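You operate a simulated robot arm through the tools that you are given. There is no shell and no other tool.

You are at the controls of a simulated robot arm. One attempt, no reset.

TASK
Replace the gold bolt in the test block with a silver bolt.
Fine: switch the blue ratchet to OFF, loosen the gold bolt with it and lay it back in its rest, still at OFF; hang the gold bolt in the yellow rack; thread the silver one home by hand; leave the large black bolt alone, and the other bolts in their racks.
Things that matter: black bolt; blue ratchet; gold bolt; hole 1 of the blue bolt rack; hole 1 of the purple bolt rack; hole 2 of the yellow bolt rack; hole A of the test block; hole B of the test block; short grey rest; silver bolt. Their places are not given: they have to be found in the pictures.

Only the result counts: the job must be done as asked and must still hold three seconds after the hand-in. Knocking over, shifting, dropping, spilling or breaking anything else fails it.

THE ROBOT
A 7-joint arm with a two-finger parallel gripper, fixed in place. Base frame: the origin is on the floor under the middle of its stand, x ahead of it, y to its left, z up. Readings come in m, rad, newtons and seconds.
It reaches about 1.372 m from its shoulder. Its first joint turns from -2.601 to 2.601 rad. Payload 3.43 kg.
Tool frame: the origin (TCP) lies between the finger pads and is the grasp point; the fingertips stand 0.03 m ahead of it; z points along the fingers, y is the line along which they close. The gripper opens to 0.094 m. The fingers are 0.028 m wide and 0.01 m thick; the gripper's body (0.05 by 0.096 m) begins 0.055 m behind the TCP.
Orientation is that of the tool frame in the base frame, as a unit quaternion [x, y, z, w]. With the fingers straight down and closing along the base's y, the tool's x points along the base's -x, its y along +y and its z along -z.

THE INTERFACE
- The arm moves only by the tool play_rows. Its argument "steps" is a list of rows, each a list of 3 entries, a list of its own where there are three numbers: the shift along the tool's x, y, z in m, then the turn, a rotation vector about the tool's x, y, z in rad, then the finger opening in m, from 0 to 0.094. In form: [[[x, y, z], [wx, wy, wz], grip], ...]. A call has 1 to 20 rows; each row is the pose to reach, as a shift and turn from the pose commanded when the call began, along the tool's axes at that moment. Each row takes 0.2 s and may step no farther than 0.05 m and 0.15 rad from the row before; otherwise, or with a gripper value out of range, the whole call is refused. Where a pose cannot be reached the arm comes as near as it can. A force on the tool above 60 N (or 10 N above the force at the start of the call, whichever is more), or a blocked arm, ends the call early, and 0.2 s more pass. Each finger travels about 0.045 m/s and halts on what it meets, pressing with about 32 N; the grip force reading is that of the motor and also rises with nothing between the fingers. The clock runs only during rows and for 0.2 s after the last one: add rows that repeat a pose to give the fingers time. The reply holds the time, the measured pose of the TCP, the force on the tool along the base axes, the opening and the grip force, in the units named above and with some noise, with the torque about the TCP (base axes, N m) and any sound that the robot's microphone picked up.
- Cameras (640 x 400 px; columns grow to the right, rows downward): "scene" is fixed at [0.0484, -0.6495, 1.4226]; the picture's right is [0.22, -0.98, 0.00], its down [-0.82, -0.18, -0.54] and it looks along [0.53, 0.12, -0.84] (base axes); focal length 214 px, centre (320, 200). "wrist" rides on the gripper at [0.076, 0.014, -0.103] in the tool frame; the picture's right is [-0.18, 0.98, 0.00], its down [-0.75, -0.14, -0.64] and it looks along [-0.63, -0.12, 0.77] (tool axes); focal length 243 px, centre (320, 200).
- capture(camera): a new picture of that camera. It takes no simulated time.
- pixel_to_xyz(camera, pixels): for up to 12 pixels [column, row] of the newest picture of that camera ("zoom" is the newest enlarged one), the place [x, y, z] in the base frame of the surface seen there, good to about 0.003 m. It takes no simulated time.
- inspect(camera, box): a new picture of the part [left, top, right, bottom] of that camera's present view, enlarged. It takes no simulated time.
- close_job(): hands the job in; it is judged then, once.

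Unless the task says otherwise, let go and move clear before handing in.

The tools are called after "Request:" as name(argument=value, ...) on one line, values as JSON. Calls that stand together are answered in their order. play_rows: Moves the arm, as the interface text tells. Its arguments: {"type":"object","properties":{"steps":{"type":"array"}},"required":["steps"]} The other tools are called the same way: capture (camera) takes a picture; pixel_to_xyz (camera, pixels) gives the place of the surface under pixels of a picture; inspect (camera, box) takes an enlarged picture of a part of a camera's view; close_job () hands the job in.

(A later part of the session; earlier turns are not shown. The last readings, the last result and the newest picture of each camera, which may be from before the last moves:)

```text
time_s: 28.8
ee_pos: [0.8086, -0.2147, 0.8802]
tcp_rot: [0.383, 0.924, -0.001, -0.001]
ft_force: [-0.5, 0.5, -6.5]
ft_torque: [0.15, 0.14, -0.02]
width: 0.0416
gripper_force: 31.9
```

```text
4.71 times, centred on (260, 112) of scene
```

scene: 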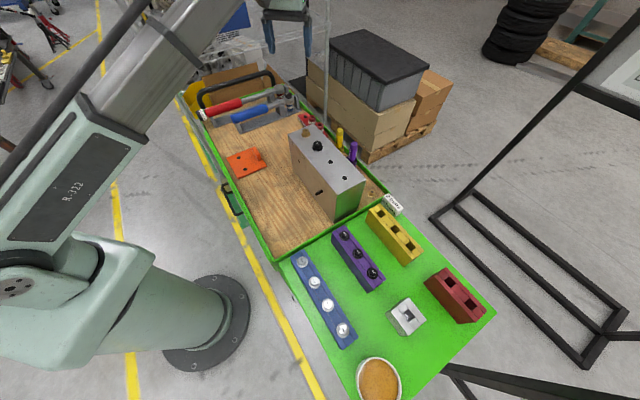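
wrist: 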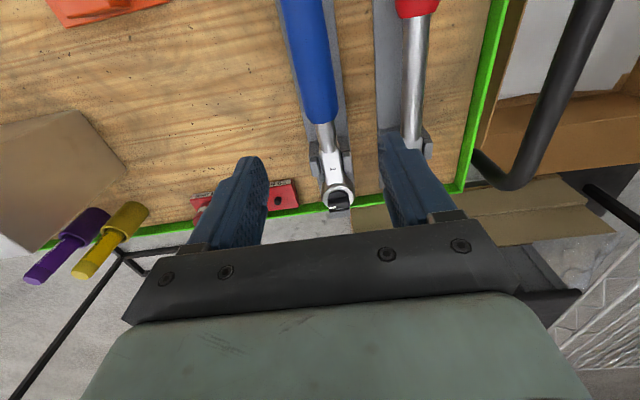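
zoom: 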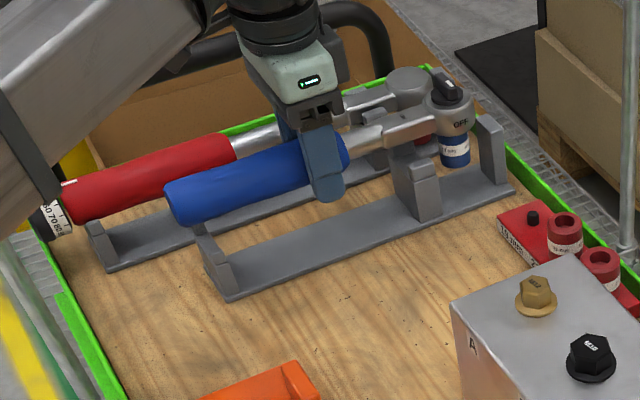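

The ratchet hangs level (about 6.5 N, centre of mass ~0.03 m toward the head). I'll raise it well clear and carry it over the gold bolt, turning so the handle points along +y.

Request:
play_rows(steps=[[[0, 0, -0.025], [0, 0, 0], 0.005], [[0, 0, -0.055], [0, 0, 0], 0.005], [[0, 0, -0.085], [0, 0, 0], 0.005], [[0, 0, -0.115], [0, 0, 0], 0.005], [[0, 0, -0.145], [0, 0, 0], 0.005], [[0, 0, -0.175], [0, 0, 0], 0.005], [[0, 0, -0.2], [0, 0, 0], 0.005], [[0.006, -0.02, -0.2], [0, 0, 0.06], 0.005], [[0.0133, -0.0471, -0.2], [0, 0, 0.14], 0.005], [[0.0207, -0.0733, -0.2], [0, 0, 0.22], 0.005], [[0.028, -0.0995, -0.2], [0, 0, 0.3], 0.005], [[0.0354, -0.1257, -0.2], [0, 0, 0.38], 0.005], [[0.0428, -0.1518, -0.2], [0, 0, 0.46], 0.005], [[0.0502, -0.178, -0.2], [0, 0, 0.54], 0.005], [[0.0576, -0.2042, -0.2], [0, 0, 0.62], 0.005], [[0.065, -0.2304, -0.2], [0, 0, 0.7], 0.005], [[0.071, -0.2518, -0.2], [0, 0, 0.76], 0.005], [[0.0738, -0.2618, -0.2], [0, 0, 0.785], 0.005], [[0.0738, -0.2618, -0.2], [0, 0, 0.785], 0.005], [[0.0738, -0.2618, -0.2], [0, 0, 0.785], 0.005]])

Request:
inspect(camera="scene", box=[220, 50, 400, 200])

Request:
capture(camera="wrist")

```text
time_s: 33.0
ee_pos: [0.572, -0.3454, 1.08]
tcp_rot: [0.707, 0.707, -0.001, -0.001]
ft_force: [-0.4, 0.6, -6.4]
ft_torque: [0.2, -0.01, -0.03]
width: 0.0412
gripper_force: 31.4
```

```text
2.67 times, centred on (310, 125) of scene
```

zoom: 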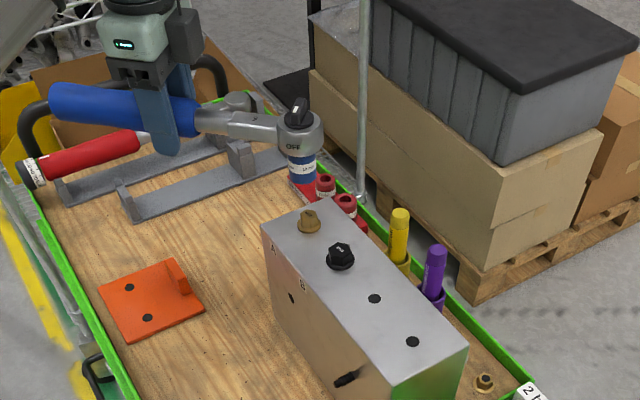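

```text
taken
```

wrist: 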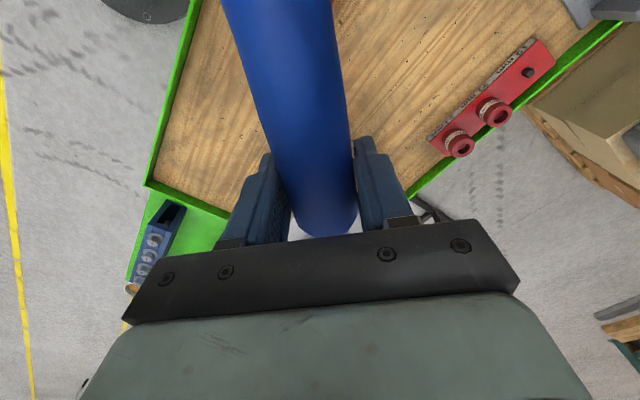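

The ratchet hovers with its head near the gold bolt in the scene picture. I'll measure where the socket is relative to the bolt.

Request:
inspect(camera="scene", box=[270, 65, 350, 145])

Request:
pixel_to_xyz(camera="zoom", pixels=[[318, 75], [318, 95], [320, 160], [300, 175], [335, 170], [315, 205], [330, 205], [300, 205], [350, 330], [350, 355], [335, 345], [270, 130]])

```text
5.00 times, centred on (310, 105) of scene
```

zoom: 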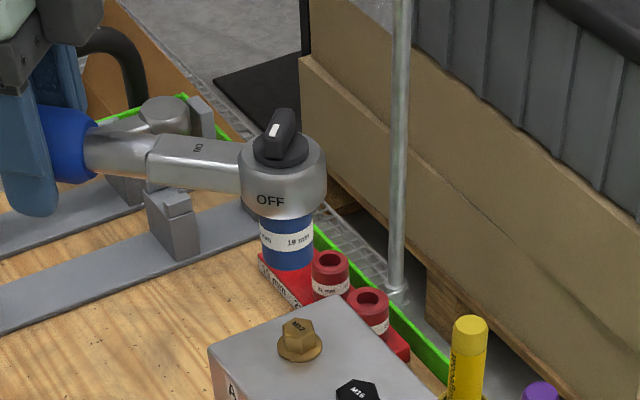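

```text
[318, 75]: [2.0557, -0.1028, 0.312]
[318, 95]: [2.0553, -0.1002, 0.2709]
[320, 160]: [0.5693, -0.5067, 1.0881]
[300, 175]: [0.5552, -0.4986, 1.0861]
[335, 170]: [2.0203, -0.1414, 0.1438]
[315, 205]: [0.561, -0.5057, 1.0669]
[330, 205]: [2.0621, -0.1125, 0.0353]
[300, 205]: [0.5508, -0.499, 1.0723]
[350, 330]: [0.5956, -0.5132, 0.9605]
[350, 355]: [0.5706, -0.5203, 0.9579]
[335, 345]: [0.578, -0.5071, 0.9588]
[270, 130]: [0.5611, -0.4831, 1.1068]
```

In the zoom, the socket centre column is ~289 versus ~296 expected for a spot exactly above the bolt, so the socket is ~3–4 mm too far toward +y. I'll sample points on the socket and head to confirm.

Request:
inspect(camera="scene", box=[285, 85, 325, 145])

Request:
pixel_to_xyz(camera="zoom", pixels=[[280, 165], [280, 180], [270, 190], [290, 190], [300, 130], [260, 130], [280, 130], [320, 340], [310, 340], [320, 350], [280, 150], [280, 140]])

```text
6.67 times, centred on (305, 115) of scene
```

zoom: 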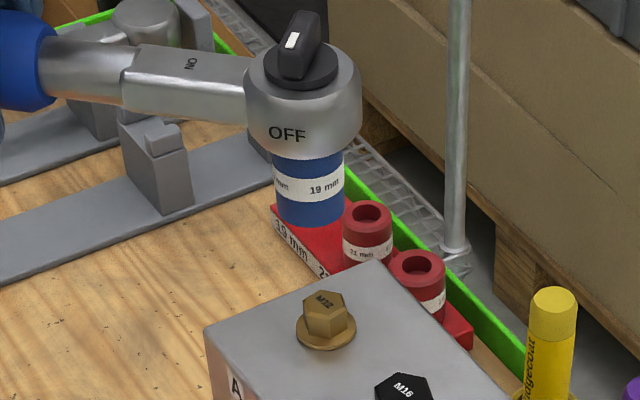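

```text
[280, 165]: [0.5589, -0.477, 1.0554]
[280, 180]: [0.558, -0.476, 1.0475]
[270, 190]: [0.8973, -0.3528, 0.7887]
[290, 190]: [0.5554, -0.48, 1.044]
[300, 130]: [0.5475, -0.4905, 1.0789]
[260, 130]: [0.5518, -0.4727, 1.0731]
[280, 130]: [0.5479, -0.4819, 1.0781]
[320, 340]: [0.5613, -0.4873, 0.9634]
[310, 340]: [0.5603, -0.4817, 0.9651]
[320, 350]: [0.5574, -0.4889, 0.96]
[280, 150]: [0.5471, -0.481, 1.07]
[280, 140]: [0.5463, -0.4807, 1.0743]
```

Sampling again with the right pixels: socket front at zoom (311,190), head front at (302,130), bolt at (325,300).

Request:
pixel_to_xyz(camera="zoom", pixels=[[311, 175], [311, 190], [311, 205], [295, 190], [328, 190], [302, 135], [302, 145], [302, 112], [325, 300], [325, 310], [260, 95], [345, 85]])

```text
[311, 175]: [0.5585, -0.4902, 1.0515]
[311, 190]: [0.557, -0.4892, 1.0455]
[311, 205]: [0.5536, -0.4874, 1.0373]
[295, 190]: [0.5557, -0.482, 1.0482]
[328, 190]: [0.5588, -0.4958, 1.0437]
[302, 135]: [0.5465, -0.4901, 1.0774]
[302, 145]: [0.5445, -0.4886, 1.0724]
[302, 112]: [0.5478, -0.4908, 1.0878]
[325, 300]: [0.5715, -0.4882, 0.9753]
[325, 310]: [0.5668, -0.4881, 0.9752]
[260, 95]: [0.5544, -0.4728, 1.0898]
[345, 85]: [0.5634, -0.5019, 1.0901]
```

The socket axis is about (0.5715,-0.484), so it needs ~3.5 mm toward -y to sit over the bolt at (0.572,-0.4875). I'll shift and lower to just above the bolt head, then look again.

Request:
play_rows(steps=[[[-0.0035, 0.0005, 0.008], [0, 0, 0], 0.005], [[-0.0035, 0.0005, 0.016], [0, 0, 0], 0.005], [[-0.0035, 0.0005, 0.024], [0, 0, 0], 0.005], [[-0.0035, 0.0005, 0.032], [0, 0, 0], 0.005], [[-0.0035, 0.0005, 0.04], [0, 0, 0], 0.005], [[-0.0035, 0.0005, 0.045], [0, 0, 0], 0.005], [[-0.0035, 0.0005, 0.045], [0, 0, 0], 0.005]])

Request:
inspect(camera="scene", box=[285, 95, 325, 150])

```text
time_s: 34.6
ee_pos: [0.5729, -0.3509, 1.0351]
tcp_rot: [0.707, 0.708, -0.001, -0.002]
ft_force: [0.6, 1.0, -7.5]
ft_torque: [0.21, -0.02, -0.01]
width: 0.0413
gripper_force: 32.0
```

```text
7.27 times, centred on (305, 122) of scene
```

zoom: 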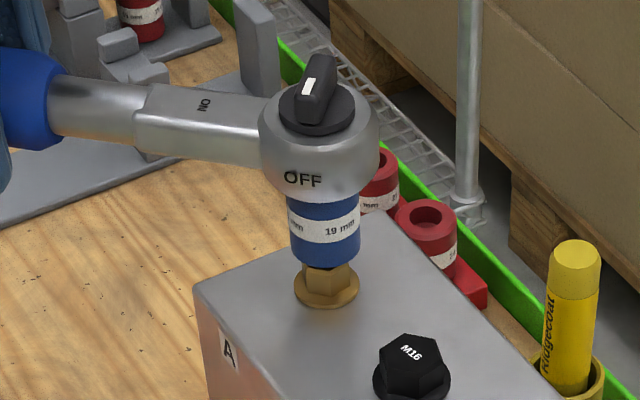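

The socket sits directly above the gold hex (columns 325 vs 327). I'll lower in 2 mm rows and watch the force.

Request:
play_rows(steps=[[[0, 0, 0.002], [0, 0, 0], 0.005], [[0, 0, 0.004], [0, 0, 0], 0.005], [[0, 0, 0.006], [0, 0, 0], 0.005], [[0, 0, 0.008], [0, 0, 0], 0.005], [[0, 0, 0.01], [0, 0, 0], 0.005], [[0, 0, 0.012], [0, 0, 0], 0.005]])

Request:
inspect(camera="scene", box=[285, 95, 325, 150])

```text
time_s: 36.0
ee_pos: [0.5722, -0.3508, 1.0241]
tcp_rot: [0.707, 0.707, 0.0, -0.001]
ft_force: [0.4, 0.0, -7.0]
ft_torque: [0.22, -0.02, 0.02]
width: 0.0411
gripper_force: 32.6
```

```text
7.27 times, centred on (305, 122) of scene
```

zoom: 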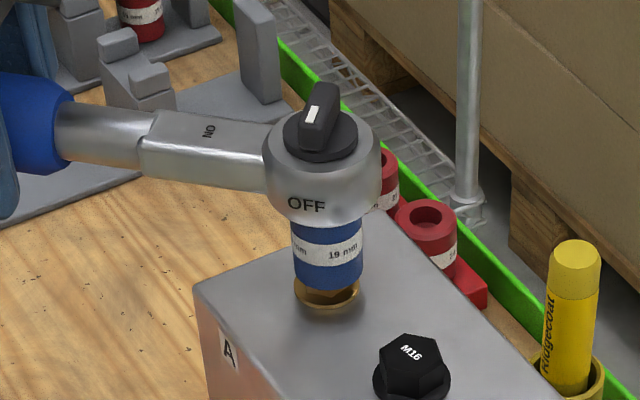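

The socket is passing over the hex with no extra force. I'll continue down in small steps to seat it.

Request:
play_rows(steps=[[[0, 0, 0.002], [0, 0, 0], 0.005], [[0, 0, 0.004], [0, 0, 0], 0.005], [[0, 0, 0.006], [0, 0, 0], 0.005], [[0, 0, 0.008], [0, 0, 0], 0.005], [[0, 0, 0.008], [0, 0, 0], 0.005]])

Request:
inspect(camera="scene", box=[285, 95, 325, 150])

```text
time_s: 37.2
ee_pos: [0.5721, -0.3475, 1.015]
tcp_rot: [0.705, 0.709, 0.0, -0.001]
ft_force: [2.3, 29.7, 7.5]
ft_torque: [-0.5, -0.15, 0.41]
width: 0.0413
gripper_force: 31.5
```

```text
7.27 times, centred on (305, 122) of scene
```

zoom: 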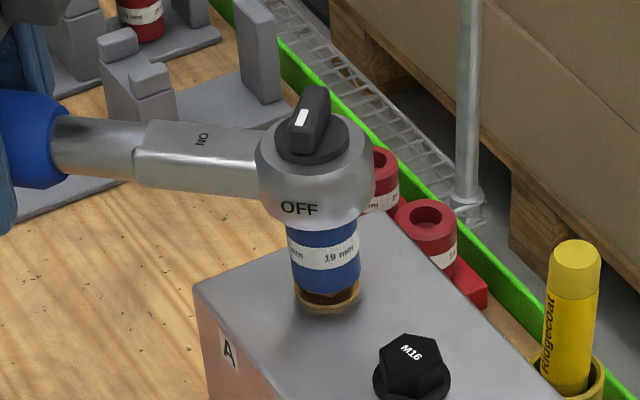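

The bolt now pushes the ratchet +y with ~30 N, so the socket is engaged and my y-shift was ~3–4 mm too much. I'll ease the tool back by 4 mm along its x and read the forces.

Request:
play_rows(steps=[[[0.002, 0, 0], [0, 0, 0], 0.005], [[0.004, 0, 0], [0, 0, 0], 0.005], [[0.004, 0, 0], [0, 0, 0], 0.005]])

Request:
inspect(camera="scene", box=[285, 95, 325, 150])

```text
time_s: 38.0
ee_pos: [0.5721, -0.3478, 1.0152]
tcp_rot: [0.707, 0.707, -0.001, 0.0]
ft_force: [6.8, -0.9, -6.8]
ft_torque: [0.07, -0.29, 0.93]
width: 0.0416
gripper_force: 32.0
```

```text
7.27 times, centred on (305, 122) of scene
```

zoom: 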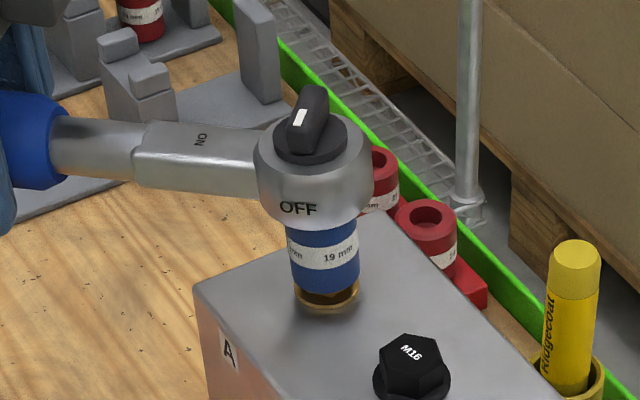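

Now only a small lateral force (6.8 N) remains and z shows just the ratchet's weight, so the socket is centred on the hex. I'll lower 3 mm more to seat it fully, with a slight y correction.

Request:
play_rows(steps=[[[0, 0.0007, 0.001], [0, 0, 0], 0.005], [[0, 0.0007, 0.002], [0, 0, 0], 0.005], [[0, 0.0007, 0.003], [0, 0, 0], 0.005], [[0, 0.0007, 0.003], [0, 0, 0], 0.005]])

Request:
inspect(camera="scene", box=[285, 95, 325, 150])

```text
time_s: 39.0
ee_pos: [0.5729, -0.3467, 1.0126]
tcp_rot: [0.709, 0.706, -0.002, 0.001]
ft_force: [-0.5, -4.9, -0.5]
ft_torque: [-0.96, 0.06, -0.18]
width: 0.0413
gripper_force: 31.4
```

```text
7.27 times, centred on (305, 122) of scene
```

zoom: 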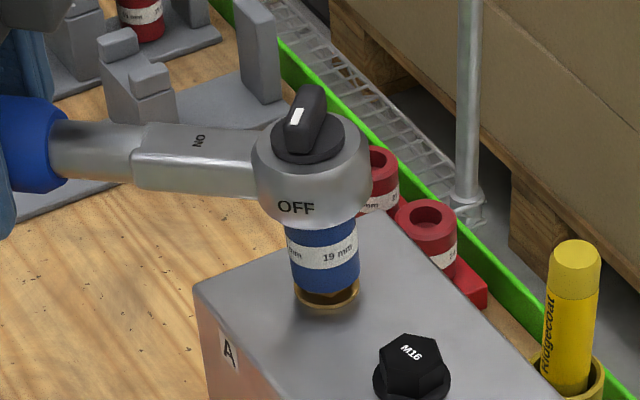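

The z-force shows the socket now rests on the bolt (seated). I'll swing the handle counter-clockwise about the bolt axis (R=0.14 m) by 0.3 rad in small rows.

Request:
play_rows(steps=[[[-0.00018, -0.007, -0.001], [0, 0, -0.05], 0.005], [[-0.0007, -0.01398, -0.001], [0, 0, -0.1], 0.005], [[-0.00157, -0.02092, -0.001], [0, 0, -0.15], 0.005], [[-0.00279, -0.02781, -0.001], [0, 0, -0.2], 0.005], [[-0.00435, -0.03464, -0.001], [0, 0, -0.25], 0.005], [[-0.00625, -0.04137, -0.001], [0, 0, -0.3], 0.005]])

Request:
inspect(camera="scene", box=[265, 90, 345, 150])

```text
time_s: 40.4
ee_pos: [0.5312, -0.352, 1.0139]
tcp_rot: [0.593, 0.805, 0.0, -0.001]
ft_force: [-2.2, -2.7, -5.8]
ft_torque: [-0.16, 0.02, -0.25]
width: 0.0413
gripper_force: 31.7
```

```text
6.67 times, centred on (305, 120) of scene
```

zoom: 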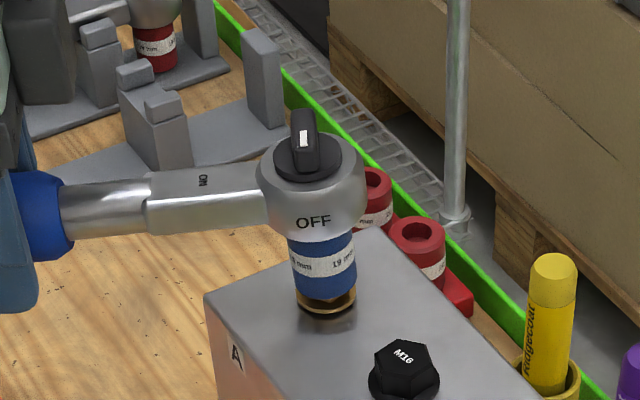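

The handle swung 0.3 rad with almost no resistance; the socket label moved with the head, but I can't tell yet if the bolt turned. I'll swing back 0.3 rad: if engaged, the ratchet should click and the socket stay put.

Request:
play_rows(steps=[[[-0.00018, 0.007, 0.002], [0, 0, 0.05], 0.005], [[-0.0007, 0.01398, 0.002], [0, 0, 0.1], 0.005], [[-0.00157, 0.02092, 0.002], [0, 0, 0.15], 0.005], [[-0.00279, 0.02781, 0.002], [0, 0, 0.2], 0.005], [[-0.00435, 0.03464, 0.002], [0, 0, 0.25], 0.005], [[-0.00625, 0.04137, 0.002], [0, 0, 0.3], 0.005]])

Request:
inspect(camera="scene", box=[265, 90, 345, 150])

```text
time_s: 41.8
ee_pos: [0.573, -0.3465, 1.0115]
tcp_rot: [0.707, 0.708, 0.0, 0.0]
ft_force: [2.2, 9.6, -2.6]
ft_torque: [0.09, -0.08, 0.33]
width: 0.041
gripper_force: 31.7
```

```text
6.67 times, centred on (305, 120) of scene
```

zoom: 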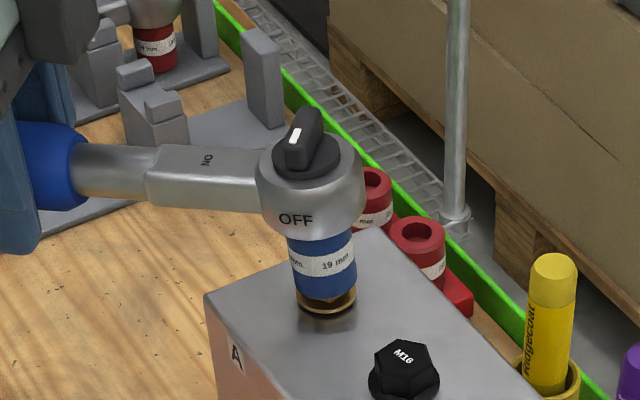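

The label came back with the head, so I need to see whether the hex is turning. I'll zoom tightly on the gap between socket and flange.

Request:
inspect(camera="scene", box=[298, 122, 316, 140])

Request:
pixel_to_xyz(camera="zoom", pixels=[[320, 200], [320, 240], [320, 260], [320, 280], [320, 300], [320, 320], [320, 340]])

```text
16.00 times, centred on (307, 131) of scene
```

zoom: 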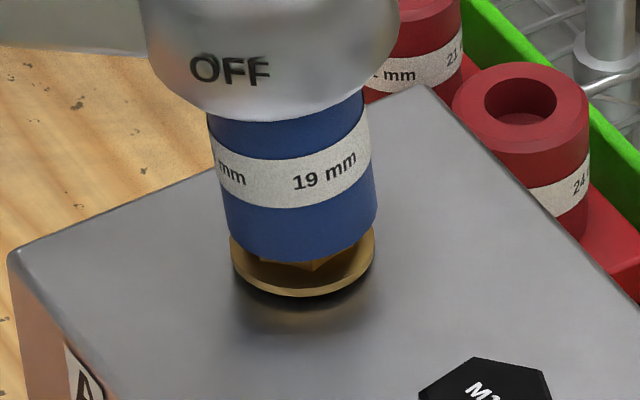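

```text
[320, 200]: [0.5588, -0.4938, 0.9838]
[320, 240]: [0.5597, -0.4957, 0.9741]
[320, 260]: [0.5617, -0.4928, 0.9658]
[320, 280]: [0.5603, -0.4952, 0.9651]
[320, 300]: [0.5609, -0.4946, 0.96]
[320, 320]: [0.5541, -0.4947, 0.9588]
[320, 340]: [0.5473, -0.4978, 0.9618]
```

The tight zoom shows a hex corner in the gap at (320,268). I'll swing 0.3 rad counter-clockwise again and compare where the hex corner is.

Request:
play_rows(steps=[[[-0.00018, -0.007, 0], [0, 0, -0.05], 0.005], [[-0.0007, -0.01398, 0], [0, 0, -0.1], 0.005], [[-0.00157, -0.02092, 0], [0, 0, -0.15], 0.005], [[-0.00279, -0.02781, 0], [0, 0, -0.2], 0.005], [[-0.00435, -0.03464, 0], [0, 0, -0.25], 0.005], [[-0.00625, -0.04137, 0], [0, 0, -0.3], 0.005]])

Request:
inspect(camera="scene", box=[298, 122, 316, 140])

```text
time_s: 43.2
ee_pos: [0.5314, -0.3516, 1.0131]
tcp_rot: [0.593, 0.805, 0.0, 0.0]
ft_force: [-3.5, 11.0, 3.0]
ft_torque: [-0.77, -0.22, -0.08]
width: 0.0412
gripper_force: 32.0
```

```text
16.00 times, centred on (307, 131) of scene
```

zoom: 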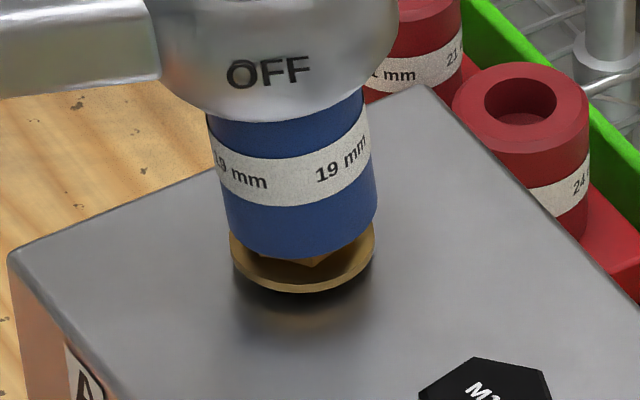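

The hex corner at (318,265) did not move, and ~5 mm of hex still shows: the socket isn't fully engaged yet. I'll keep pressing lightly and sweep further counter-clockwise so it can drop onto the hex.

Request:
play_rows(steps=[[[0.0005, -0.0112, 0.001], [0, 0, -0.08], 0.005], [[-0.0008, -0.0223, 0.001], [0, 0, -0.16], 0.005], [[-0.003, -0.0333, 0.001], [0, 0, -0.24], 0.005], [[-0.0061, -0.044, 0.001], [0, 0, -0.32], 0.005], [[-0.0101, -0.0545, 0.001], [0, 0, -0.4], 0.005], [[-0.0148, -0.0647, 0.001], [0, 0, -0.48], 0.005], [[-0.0204, -0.0744, 0.001], [0, 0, -0.56], 0.005]])

Request:
inspect(camera="scene", box=[298, 122, 316, 140])

```text
time_s: 44.8
ee_pos: [0.4661, -0.3943, 1.011]
tcp_rot: [0.347, 0.938, -0.001, -0.001]
ft_force: [-22.9, 13.4, 5.6]
ft_torque: [-0.68, -0.46, -0.73]
width: 0.0413
gripper_force: 32.5
```

```text
16.00 times, centred on (307, 131) of scene
```

zoom: 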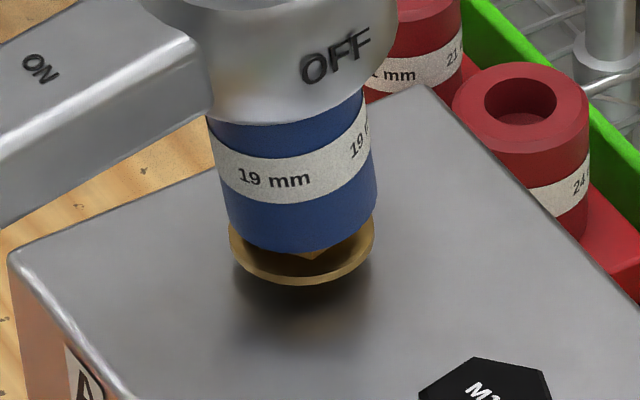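

The flange has clearly risen (its lower edge went from row ~298 to 285 in the same zoom), so the bolt is unscrewing. A 26 N radial force shows I'm ~3 mm too close to the axis; I'll correct that and swing back clockwise to take another stroke.

Request:
play_rows(steps=[[[0.003, 0, 0], [0, 0, 0], 0.005], [[0.0026, 0.0112, 0], [0, 0, 0.08], 0.005], [[0.0012, 0.0223, 0], [0, 0, 0.16], 0.005], [[-0.001, 0.0333, 0], [0, 0, 0.24], 0.005], [[-0.0041, 0.044, 0], [0, 0, 0.32], 0.005], [[-0.0081, 0.0545, 0], [0, 0, 0.4], 0.005], [[-0.0128, 0.0647, 0], [0, 0, 0.48], 0.005], [[-0.0184, 0.0744, 0], [0, 0, 0.56], 0.005], [[-0.0247, 0.0836, 0], [0, 0, 0.64], 0.005], [[-0.0318, 0.0923, 0], [0, 0, 0.72], 0.005]])

Request:
inspect(camera="scene", box=[298, 122, 316, 140])

```text
time_s: 47.0
ee_pos: [0.5495, -0.3426, 1.0092]
tcp_rot: [0.656, 0.755, 0.001, -0.002]
ft_force: [1.0, -2.1, -6.9]
ft_torque: [0.16, -0.04, 0.14]
width: 0.0412
gripper_force: 31.4
```

```text
16.00 times, centred on (307, 131) of scene
```

zoom: 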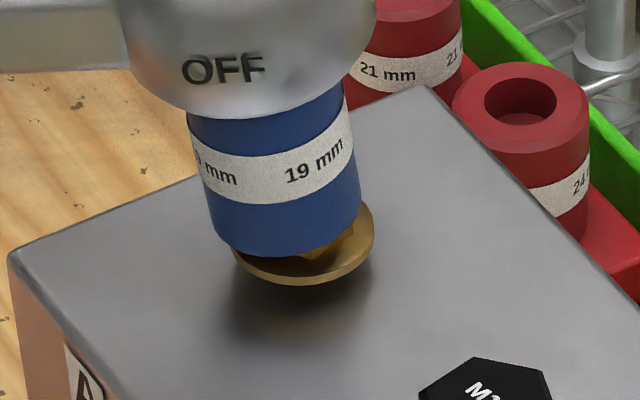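

The socket (centre column 275) is now off the bolt (centre 303) and carries no load, so it has come off the hex. I'll lift a bit and inspect the bolt's state.

Request:
play_rows(steps=[[[0, 0, -0.01], [0, 0, 0], 0.005], [[0, 0, -0.02], [0, 0, 0], 0.005], [[0, 0, -0.035], [0, 0, 0], 0.005], [[0, 0, -0.035], [0, 0, 0], 0.005]])

Request:
inspect(camera="scene", box=[298, 122, 316, 140])

Request:
inspect(camera="scene", box=[265, 85, 345, 150])

```text
time_s: 48.0
ee_pos: [0.5507, -0.3448, 1.0453]
tcp_rot: [0.656, 0.754, 0.0, -0.001]
ft_force: [0.0, 0.5, -6.3]
ft_torque: [0.22, 0.05, 0.03]
width: 0.0414
gripper_force: 32.1
```

```text
16.00 times, centred on (307, 131) of scene
```

zoom: 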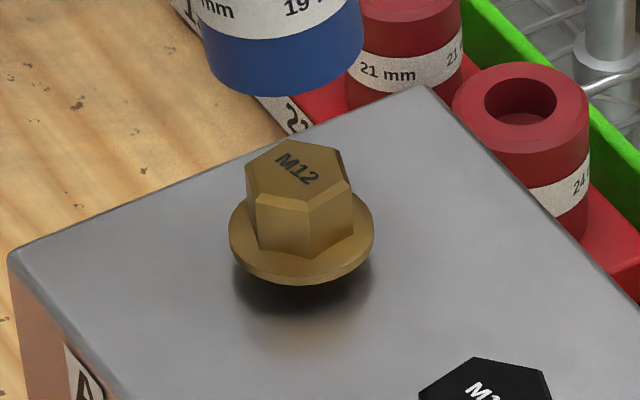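

```text
6.15 times, centred on (305, 118) of scene
```

zoom: 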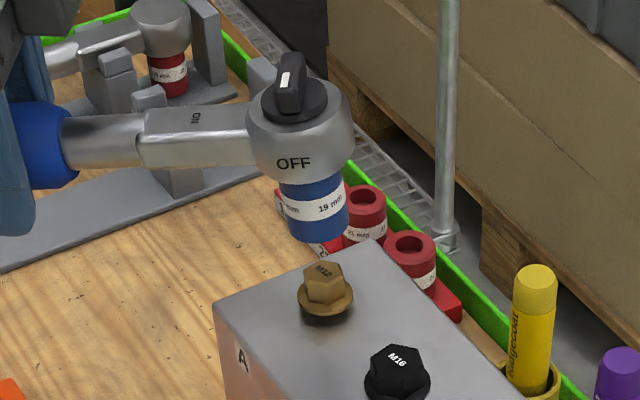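

The gold bolt now stands visibly proud of the block with a shadow under its flange. I'll measure how far it rose.

Request:
inspect(camera="scene", box=[298, 122, 316, 140])

Request:
pixel_to_xyz(camera="zoom", pixels=[[300, 165], [280, 170], [320, 170], [295, 180], [310, 185], [250, 240], [300, 262], [355, 235], [300, 240], [180, 250], [440, 200], [280, 330]])

```text
16.00 times, centred on (307, 131) of scene
```

zoom: 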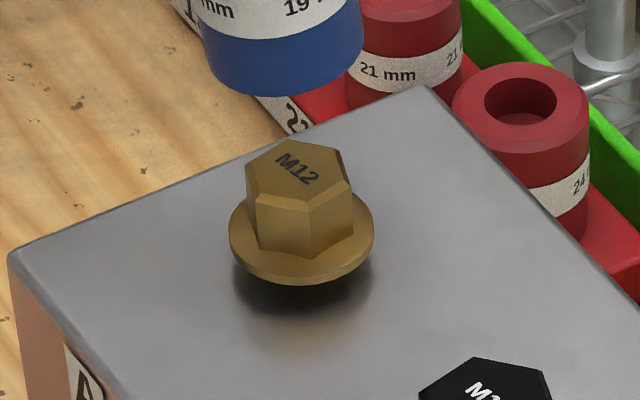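

```text
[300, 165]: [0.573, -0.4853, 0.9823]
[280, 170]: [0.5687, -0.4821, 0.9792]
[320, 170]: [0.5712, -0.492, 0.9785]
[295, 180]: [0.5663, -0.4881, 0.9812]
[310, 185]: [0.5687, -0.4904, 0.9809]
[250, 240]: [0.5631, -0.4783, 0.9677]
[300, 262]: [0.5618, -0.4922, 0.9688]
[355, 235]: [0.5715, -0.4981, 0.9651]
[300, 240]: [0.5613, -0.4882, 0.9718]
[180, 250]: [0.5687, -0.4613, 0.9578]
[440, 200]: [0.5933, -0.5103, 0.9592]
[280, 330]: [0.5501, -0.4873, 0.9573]
```

The bolt top rose from 0.976 to about 0.981, while its "M12" text kept the same tilt. I'll measure the socket's bottom height and the text more closely before seating it again.

Request:
inspect(camera="scene", box=[294, 116, 314, 136])

Request:
pixel_to_xyz(camera="zoom", pixels=[[320, 160], [320, 165], [320, 170], [290, 165], [350, 155], [320, 130], [320, 100]])

Request:
inspect(camera="scene", box=[301, 124, 313, 136])

```text
16.00 times, centred on (304, 126) of scene
```

zoom: 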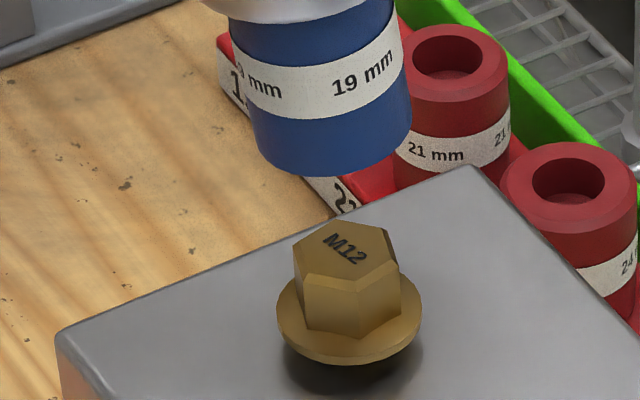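

```text
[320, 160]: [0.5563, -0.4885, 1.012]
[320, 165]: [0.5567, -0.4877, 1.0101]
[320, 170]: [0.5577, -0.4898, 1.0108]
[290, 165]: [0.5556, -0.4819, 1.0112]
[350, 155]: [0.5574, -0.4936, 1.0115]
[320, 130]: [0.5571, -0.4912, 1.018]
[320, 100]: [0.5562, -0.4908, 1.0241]
```

```text
16.00 times, centred on (307, 130) of scene
```

zoom: 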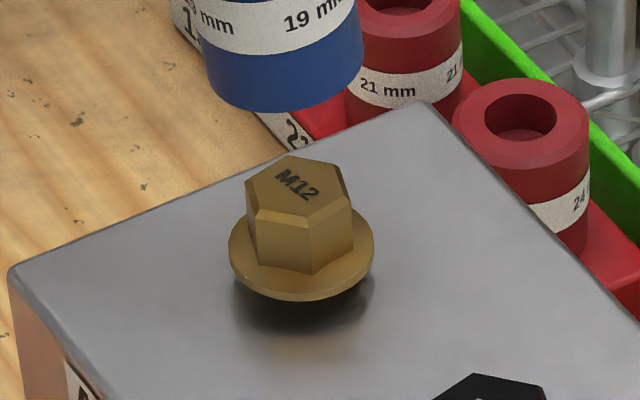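

The socket's bottom is 0.035 m below the TCP, so earlier it only reached over the top ~3 mm of the hex. I'll re-centre by about 1.5 mm and lower to just above the bolt again.

Request:
play_rows(steps=[[[-0.0008, 0.0008, 0.006], [0, 0, 0], 0.005], [[-0.0016, 0.0015, 0.012], [0, 0, 0], 0.005], [[-0.0016, 0.0015, 0.018], [0, 0, 0], 0.005], [[-0.0016, 0.0015, 0.023], [0, 0, 0], 0.005], [[-0.0016, 0.0015, 0.023], [0, 0, 0], 0.005]])

Request:
inspect(camera="scene", box=[294, 116, 318, 140])

```text
time_s: 49.2
ee_pos: [0.5525, -0.3469, 1.0216]
tcp_rot: [0.656, 0.754, -0.001, 0.0]
ft_force: [0.6, -0.8, -5.6]
ft_torque: [0.18, -0.01, 0.01]
width: 0.0413
gripper_force: 31.6
```

```text
16.00 times, centred on (306, 128) of scene
```

zoom: 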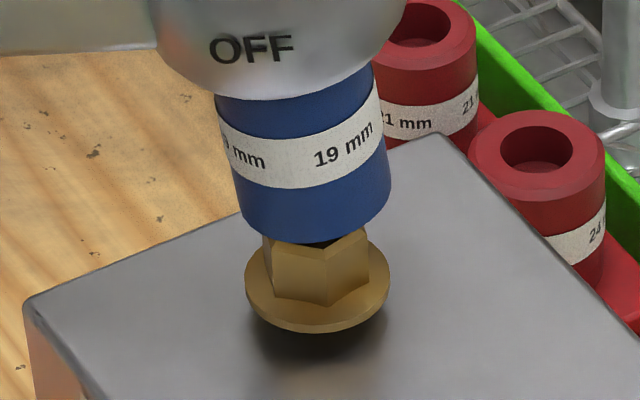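

The socket is centred over the hex (columns 315 vs 317). I'll lower 8 mm slowly and read contact.

Request:
play_rows(steps=[[[0, 0, 0.002], [0, 0, 0], 0.005], [[0, 0, 0.004], [0, 0, 0], 0.005], [[0, 0, 0.006], [0, 0, 0], 0.005], [[0, 0, 0.008], [0, 0, 0], 0.005], [[0, 0, 0.008], [0, 0, 0], 0.005]])

Request:
inspect(camera="scene", box=[294, 116, 318, 140])

```text
time_s: 50.4
ee_pos: [0.5523, -0.3458, 1.0139]
tcp_rot: [0.655, 0.755, 0.0, 0.001]
ft_force: [0.0, -0.2, -6.8]
ft_torque: [0.19, 0.02, -0.05]
width: 0.0416
gripper_force: 31.7
```

```text
16.00 times, centred on (306, 128) of scene
```

zoom: 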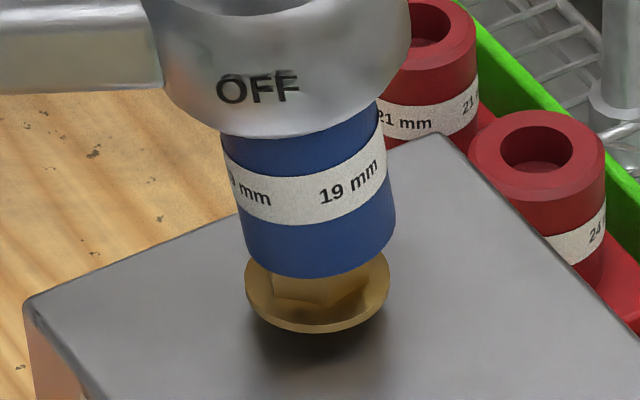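

Still no contact at z=1.0139. I'll continue down 8 mm in small rows.

Request:
play_rows(steps=[[[0, 0, 0.0015], [0, 0, 0], 0.005], [[0, 0, 0.003], [0, 0, 0], 0.005], [[0, 0, 0.0045], [0, 0, 0], 0.005], [[0, 0, 0.006], [0, 0, 0], 0.005], [[0, 0, 0.006], [0, 0, 0], 0.005]])

Request:
inspect(camera="scene", box=[294, 116, 318, 140])

```text
time_s: 51.6
ee_pos: [0.551, -0.346, 1.0071]
tcp_rot: [0.655, 0.755, 0.0, 0.0]
ft_force: [-1.1, 6.6, 3.5]
ft_torque: [-1.03, -0.09, -0.03]
width: 0.0416
gripper_force: 32.1
```

```text
16.00 times, centred on (306, 128) of scene
```

zoom: 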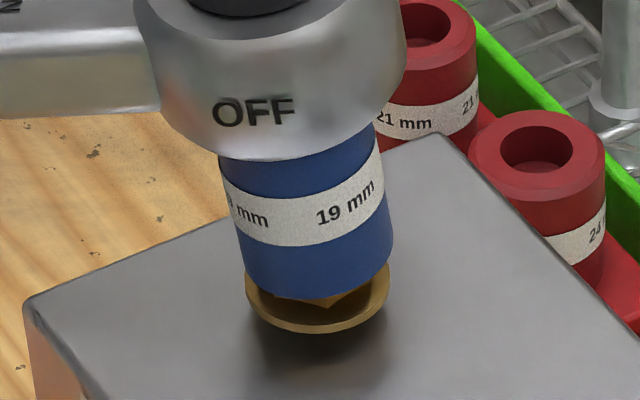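

Now contact comes 9 mm deeper onto the hex, so this time the socket is really seated. I'll swing counter-clockwise 0.3 rad about the bolt and look for resistance.

Request:
play_rows(steps=[[[-0.00018, -0.0071, -0.001], [0, 0, -0.05], 0.005], [[-0.0007, -0.0141, -0.001], [0, 0, -0.1], 0.005], [[-0.0016, -0.0212, -0.001], [0, 0, -0.15], 0.005], [[-0.0028, -0.0281, -0.001], [0, 0, -0.2], 0.005], [[-0.0044, -0.035, -0.001], [0, 0, -0.25], 0.005], [[-0.0063, -0.0418, -0.001], [0, 0, -0.3], 0.005]])

Request:
inspect(camera="scene", box=[294, 116, 318, 140])

```text
time_s: 53.0
ee_pos: [0.5109, -0.357, 1.0089]
tcp_rot: [0.535, 0.845, -0.001, -0.001]
ft_force: [0.7, 1.0, -6.8]
ft_torque: [0.18, 0.04, 0.01]
width: 0.0416
gripper_force: 32.3
```

```text
16.00 times, centred on (306, 128) of scene
```

zoom: 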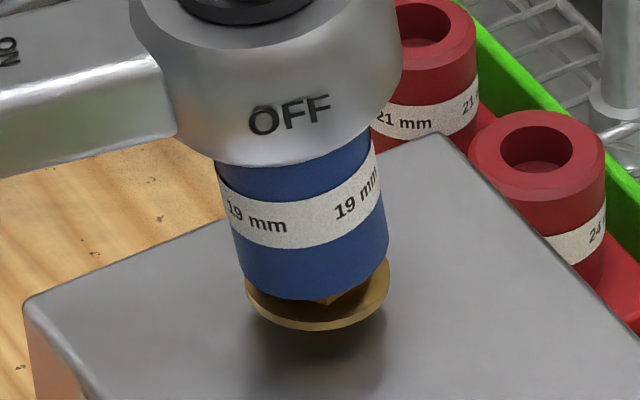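

There's almost no resistance and the flange rose slightly. I'll swing another 0.5 rad, then lift off and check the bolt's text and height.

Request:
play_rows(steps=[[[-0.0004, -0.0106, 0], [0, 0, -0.075], 0.005], [[-0.0016, -0.0211, 0], [0, 0, -0.15], 0.005], [[-0.0036, -0.0316, 0], [0, 0, -0.225], 0.005], [[-0.0063, -0.0418, 0], [0, 0, -0.3], 0.005], [[-0.0098, -0.0518, 0], [0, 0, -0.375], 0.005], [[-0.0141, -0.0615, 0], [0, 0, -0.45], 0.005], [[-0.0173, -0.0678, 0], [0, 0, -0.5], 0.005], [[-0.0173, -0.0678, 0], [0, 0, -0.5], 0.005]])

Request:
inspect(camera="scene", box=[294, 116, 318, 140])

```text
time_s: 54.8
ee_pos: [0.4575, -0.4044, 1.009]
tcp_rot: [0.309, 0.951, -0.001, 0.001]
ft_force: [-0.4, -0.2, -6.5]
ft_torque: [0.1, 0.13, 0.01]
width: 0.0412
gripper_force: 31.7
```

```text
16.00 times, centred on (306, 128) of scene
```

zoom: 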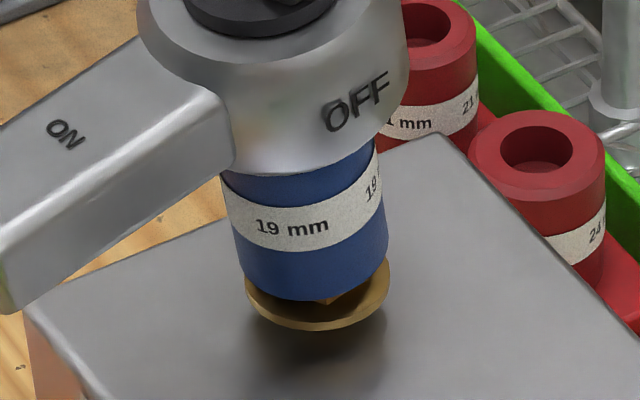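

The flange and hex corner stay put now while the socket turns freely, so the bolt seems to be fully broken loose. I'll lift the ratchet off and measure the bolt again.

Request:
play_rows(steps=[[[0, 0, -0.01], [0, 0, 0], 0.005], [[0, 0, -0.025], [0, 0, 0], 0.005], [[0, 0, -0.045], [0, 0, 0], 0.005], [[0, 0, -0.065], [0, 0, 0], 0.005], [[0, 0, -0.065], [0, 0, 0], 0.005]])

Request:
inspect(camera="scene", box=[294, 116, 318, 140])

Request:
pixel_to_xyz(camera="zoom", pixels=[[316, 215], [316, 225], [300, 220], [330, 220], [318, 310], [265, 285], [375, 280], [318, 360]])

```text
time_s: 55.8
ee_pos: [0.4602, -0.4048, 1.0682]
tcp_rot: [0.31, 0.951, -0.005, 0.007]
ft_force: [6.1, -9.3, -23.5]
ft_torque: [-0.02, 0.14, -0.05]
width: 0.0414
gripper_force: 32.3
stopped in row 4: the force on the tool passed its limit at 73 N (the readings are from after the stop); the commanded pose is now the measured one
```

```text
16.00 times, centred on (306, 128) of scene
```

zoom: 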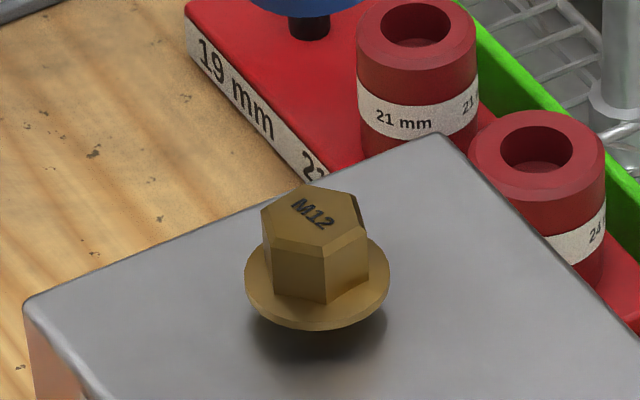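

```text
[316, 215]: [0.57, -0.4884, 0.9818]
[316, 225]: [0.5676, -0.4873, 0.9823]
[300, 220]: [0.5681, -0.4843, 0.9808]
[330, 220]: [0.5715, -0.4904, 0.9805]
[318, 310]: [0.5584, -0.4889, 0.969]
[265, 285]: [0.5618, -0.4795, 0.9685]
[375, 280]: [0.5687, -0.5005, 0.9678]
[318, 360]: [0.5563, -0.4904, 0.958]
```

The lift was cut short by a force spike at z=1.068, well clear of the bolt. The bolt top stays at 0.981. I'll check the whole scene and the grip.

Request:
capture(camera="scene")

Request:
capture(camera="wrist")

Request:
inspect(camera="scene", box=[220, 50, 380, 180])

```text
taken
```

scene: 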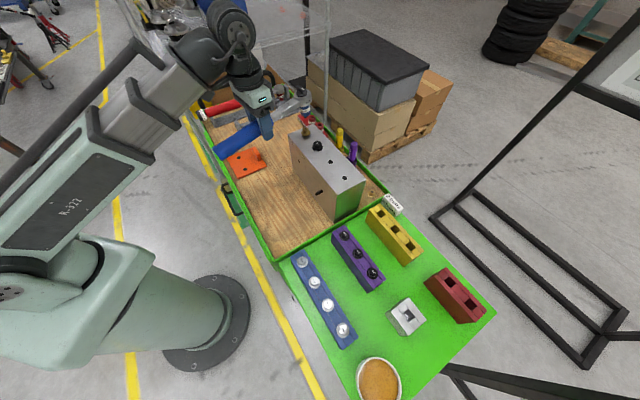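

```text
taken
```

wrist: 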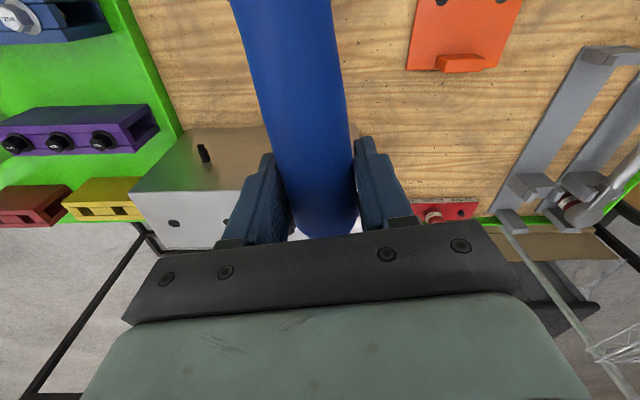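

```text
3.08 times, centred on (300, 115) of scene
```

zoom: 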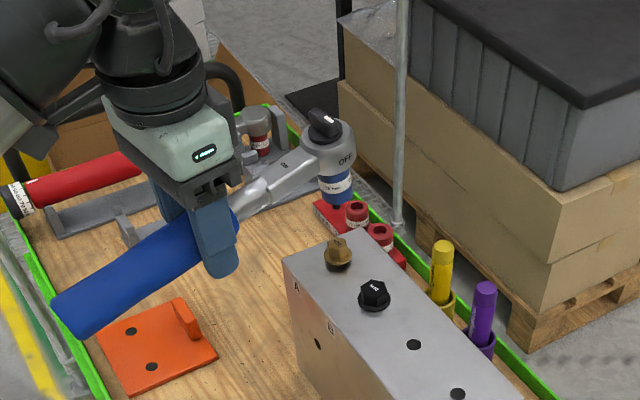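

Everything else in the scene is unmoved. I'll level the tool and turn it back to the pick-up orientation before carrying the ratchet home.

Request:
play_rows(steps=[[[0, 0, 0], [-0.001, 0.004, 0.04], 0.005], [[0, 0, 0], [-0.002, 0.008, 0.08], 0.005], [[0, 0, 0], [-0.003, 0.013, 0.12], 0.005], [[0, 0, 0], [-0.004, 0.017, 0.156], 0.005], [[0, 0, 0], [-0.004, 0.017, 0.156], 0.005]])

Request:
inspect(camera="scene", box=[230, 60, 330, 145])

```text
time_s: 56.3
ee_pos: [0.4609, -0.4063, 1.0686]
tcp_rot: [0.337, 0.941, -0.004, 0.006]
ft_force: [6.5, 0.7, -13.6]
ft_torque: [-0.31, 0.72, -0.46]
width: 0.0414
gripper_force: 31.8
stopped in row 2: the force on the tool passed its limit at 67 N (the readings are from after the stop); the commanded pose is now the measured one
```

```text
4.71 times, centred on (280, 102) of scene
```

zoom: 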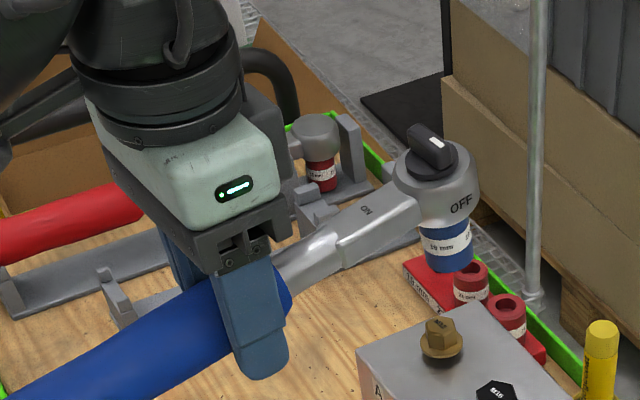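

Again a force spike with almost no motion; nothing near the tool seems to touch, so it looks like arm oscillation. I'll hold still for a second and read the forces.

Request:
play_rows(steps=[[[0, 0, 0], [0, 0, 0], 0.005], [[0, 0, 0], [0, 0, 0], 0.005], [[0, 0, 0], [0, 0, 0], 0.005], [[0, 0, 0], [0, 0, 0], 0.005], [[0, 0, 0], [0, 0, 0], 0.005]])

Request:
capture(camera="scene")

```text
time_s: 57.5
ee_pos: [0.4601, -0.4055, 1.068]
tcp_rot: [0.336, 0.942, -0.005, 0.005]
ft_force: [3.8, -4.0, -20.1]
ft_torque: [-0.22, 0.12, -0.12]
width: 0.0414
gripper_force: 31.8
```

```text
taken
```

scene: 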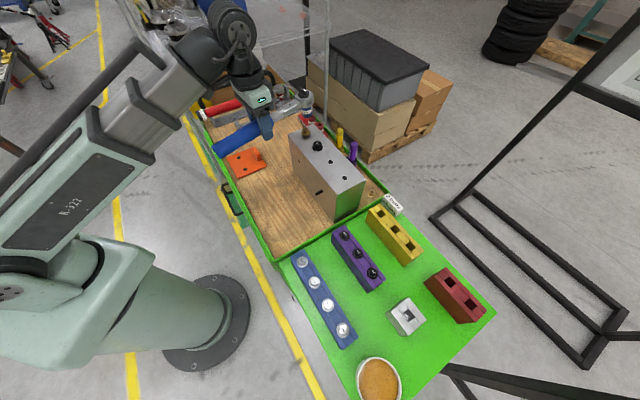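

A steady extra ~14 N downward remains, as if the folded arm (not the ratchet) is against something at this height. I'll ease 12 mm down and 30 mm outward, away from that, and check that the force vanishes.

Request:
play_rows(steps=[[[0, 0, 0.004], [0, 0, 0], 0.005], [[-0.005, 0.004, 0.01], [0, 0, 0], 0.005], [[-0.012, 0.01, 0.012], [0, 0, 0], 0.005], [[-0.0232, 0.019, 0.012], [0, 0, 0], 0.005], [[-0.0232, 0.019, 0.012], [0, 0, 0], 0.005]])

Request:
inspect(camera="scene", box=[120, 0, 340, 170])

```text
time_s: 58.7
ee_pos: [0.4909, -0.4058, 1.0569]
tcp_rot: [0.336, 0.942, -0.005, 0.006]
ft_force: [0.0, -0.3, -6.4]
ft_torque: [0.13, 0.11, -0.03]
width: 0.0416
gripper_force: 32.1
```

```text
2.35 times, centred on (230, 85) of scene
```

zoom: 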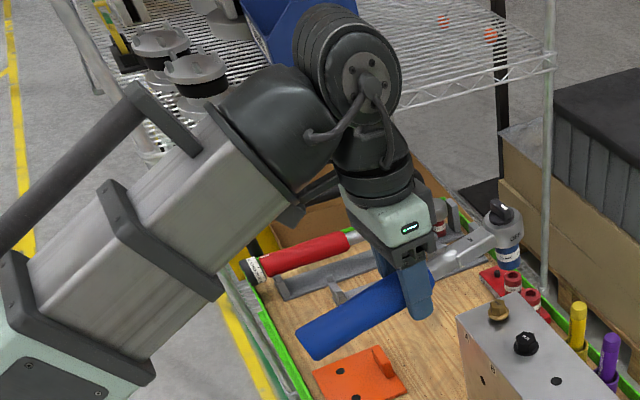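

The extra force is gone (only the 6.4 N ratchet weight remains). I'll level the tool and restore the 45° orientation while moving a bit further outward.

Request:
play_rows(steps=[[[-0.005, 0.01, 0], [-0.001, 0.004, 0.025], 0.005], [[-0.009, 0.02, 0], [-0.002, 0.0075, 0.05], 0.005], [[-0.014, 0.03, 0], [-0.0035, 0.011, 0.075], 0.005], [[-0.0183, 0.0408, 0], [-0.0046, 0.0149, 0.1007], 0.005], [[-0.0183, 0.0408, 0], [-0.0046, 0.0149, 0.1007], 0.005]])

Request:
inspect(camera="scene", box=[200, 50, 340, 150])

```text
time_s: 59.9
ee_pos: [0.5318, -0.3858, 1.0554]
tcp_rot: [0.384, 0.923, 0.0, 0.0]
ft_force: [-0.1, -0.1, -6.6]
ft_torque: [0.12, 0.12, -0.02]
width: 0.0413
gripper_force: 32.1
```

```text
4.00 times, centred on (270, 100) of scene
```

zoom: 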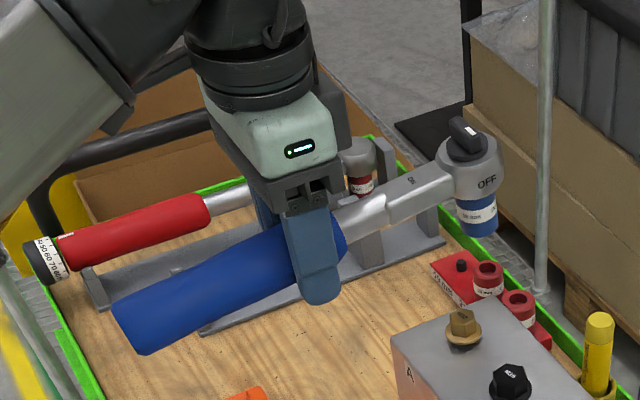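

The tool is level at 45° again. I'll check that the ratchet hasn't slipped in the grip by measuring the head's place relative to the TCP.

Request:
inspect(camera="scene", box=[295, 65, 345, 120])

Request:
pixel_to_xyz(camera="scene", pixels=[[317, 84], [321, 87], [313, 90], [325, 93], [308, 90], [302, 95], [280, 105], [250, 120], [305, 100], [318, 96]])

```text
7.27 times, centred on (320, 92) of scene
```

zoom: 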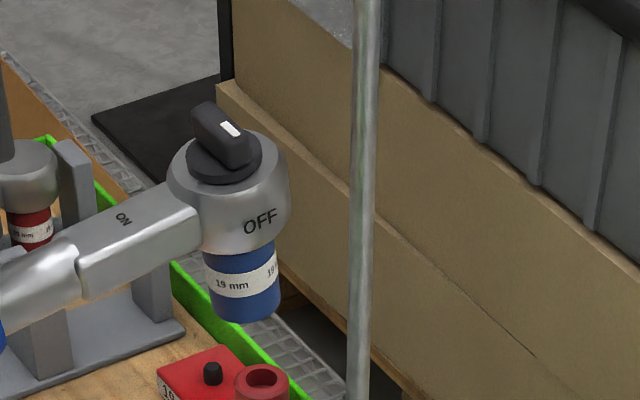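

```text
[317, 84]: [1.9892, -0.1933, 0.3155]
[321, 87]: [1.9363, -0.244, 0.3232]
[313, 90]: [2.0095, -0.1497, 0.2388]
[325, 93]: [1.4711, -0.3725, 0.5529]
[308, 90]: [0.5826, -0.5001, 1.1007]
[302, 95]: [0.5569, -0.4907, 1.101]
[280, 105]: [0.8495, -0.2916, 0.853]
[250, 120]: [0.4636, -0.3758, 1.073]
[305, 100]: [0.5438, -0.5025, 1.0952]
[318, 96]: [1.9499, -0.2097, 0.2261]
```

I'll query the zoomed picture itself for the head, knob disk and socket.

Request:
pixel_to_xyz(camera="zoom", pixels=[[180, 165], [275, 160], [225, 188], [196, 160], [255, 165], [232, 130], [215, 120], [245, 300], [245, 290], [230, 240], [130, 210], [30, 270]])

```text
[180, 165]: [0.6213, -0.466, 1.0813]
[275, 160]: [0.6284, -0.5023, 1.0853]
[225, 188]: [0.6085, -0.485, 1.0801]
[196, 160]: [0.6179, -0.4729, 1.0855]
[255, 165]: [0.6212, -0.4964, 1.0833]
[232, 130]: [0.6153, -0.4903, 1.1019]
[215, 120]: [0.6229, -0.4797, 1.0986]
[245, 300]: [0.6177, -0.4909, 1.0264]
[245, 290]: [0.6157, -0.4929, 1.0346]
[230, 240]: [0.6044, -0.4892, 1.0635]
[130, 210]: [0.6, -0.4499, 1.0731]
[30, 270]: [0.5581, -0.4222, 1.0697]
```

The head now sits ~17 mm higher relative to the TCP than when picked up: pressing tilted the ratchet by about 0.125 rad in the grip. I'll carry it back above its rest, tilting the tool +0.125 rad about its y to level the ratchet.

Request:
play_rows(steps=[[[-0.006, 0.02, 0], [0, 0.01, 0], 0.005], [[-0.012, 0.048, 0], [0, 0.02, 0], 0.005], [[-0.018, 0.076, 0], [0, 0.03, 0], 0.005], [[-0.024, 0.104, 0], [0, 0.04, 0], 0.005], [[-0.03, 0.132, 0], [0, 0.05, 0], 0.005], [[-0.037, 0.16, 0.005], [0, 0.06, 0], 0.005], [[-0.044, 0.188, 0.01], [0, 0.07, 0], 0.005], [[-0.05, 0.216, 0.018], [0, 0.08, 0], 0.005], [[-0.057, 0.244, 0.026], [0, 0.09, 0], 0.005], [[-0.063, 0.272, 0.034], [0, 0.1, 0], 0.005], [[-0.069, 0.295, 0.042], [0, 0.11, 0], 0.005], [[-0.0744, 0.312, 0.05], [0, 0.12, 0], 0.005], [[-0.0744, 0.3179, 0.055], [0, 0.125, 0], 0.005], [[-0.0744, 0.3179, 0.055], [0, 0.125, 0], 0.005], [[-0.0744, 0.3179, 0.055], [0, 0.125, 0], 0.005]])

Request:
inspect(camera="scene", box=[200, 50, 340, 150])

```text
time_s: 63.1
ee_pos: [0.8086, -0.2119, 1.0015]
tcp_rot: [0.383, 0.921, 0.024, -0.058]
ft_force: [0.0, 0.1, -7.0]
ft_torque: [0.11, 0.12, 0.02]
width: 0.0411
gripper_force: 31.4
```

```text
4.00 times, centred on (270, 100) of scene
```

zoom: 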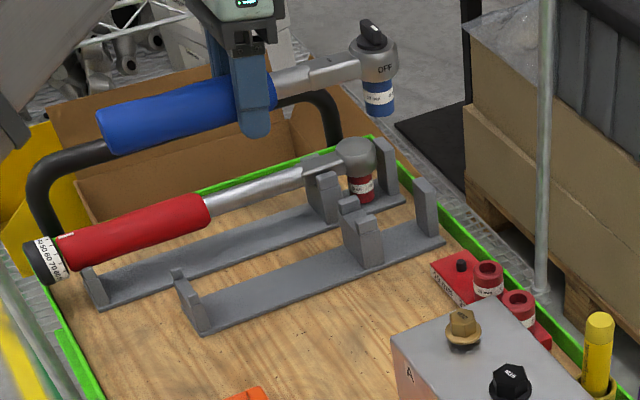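

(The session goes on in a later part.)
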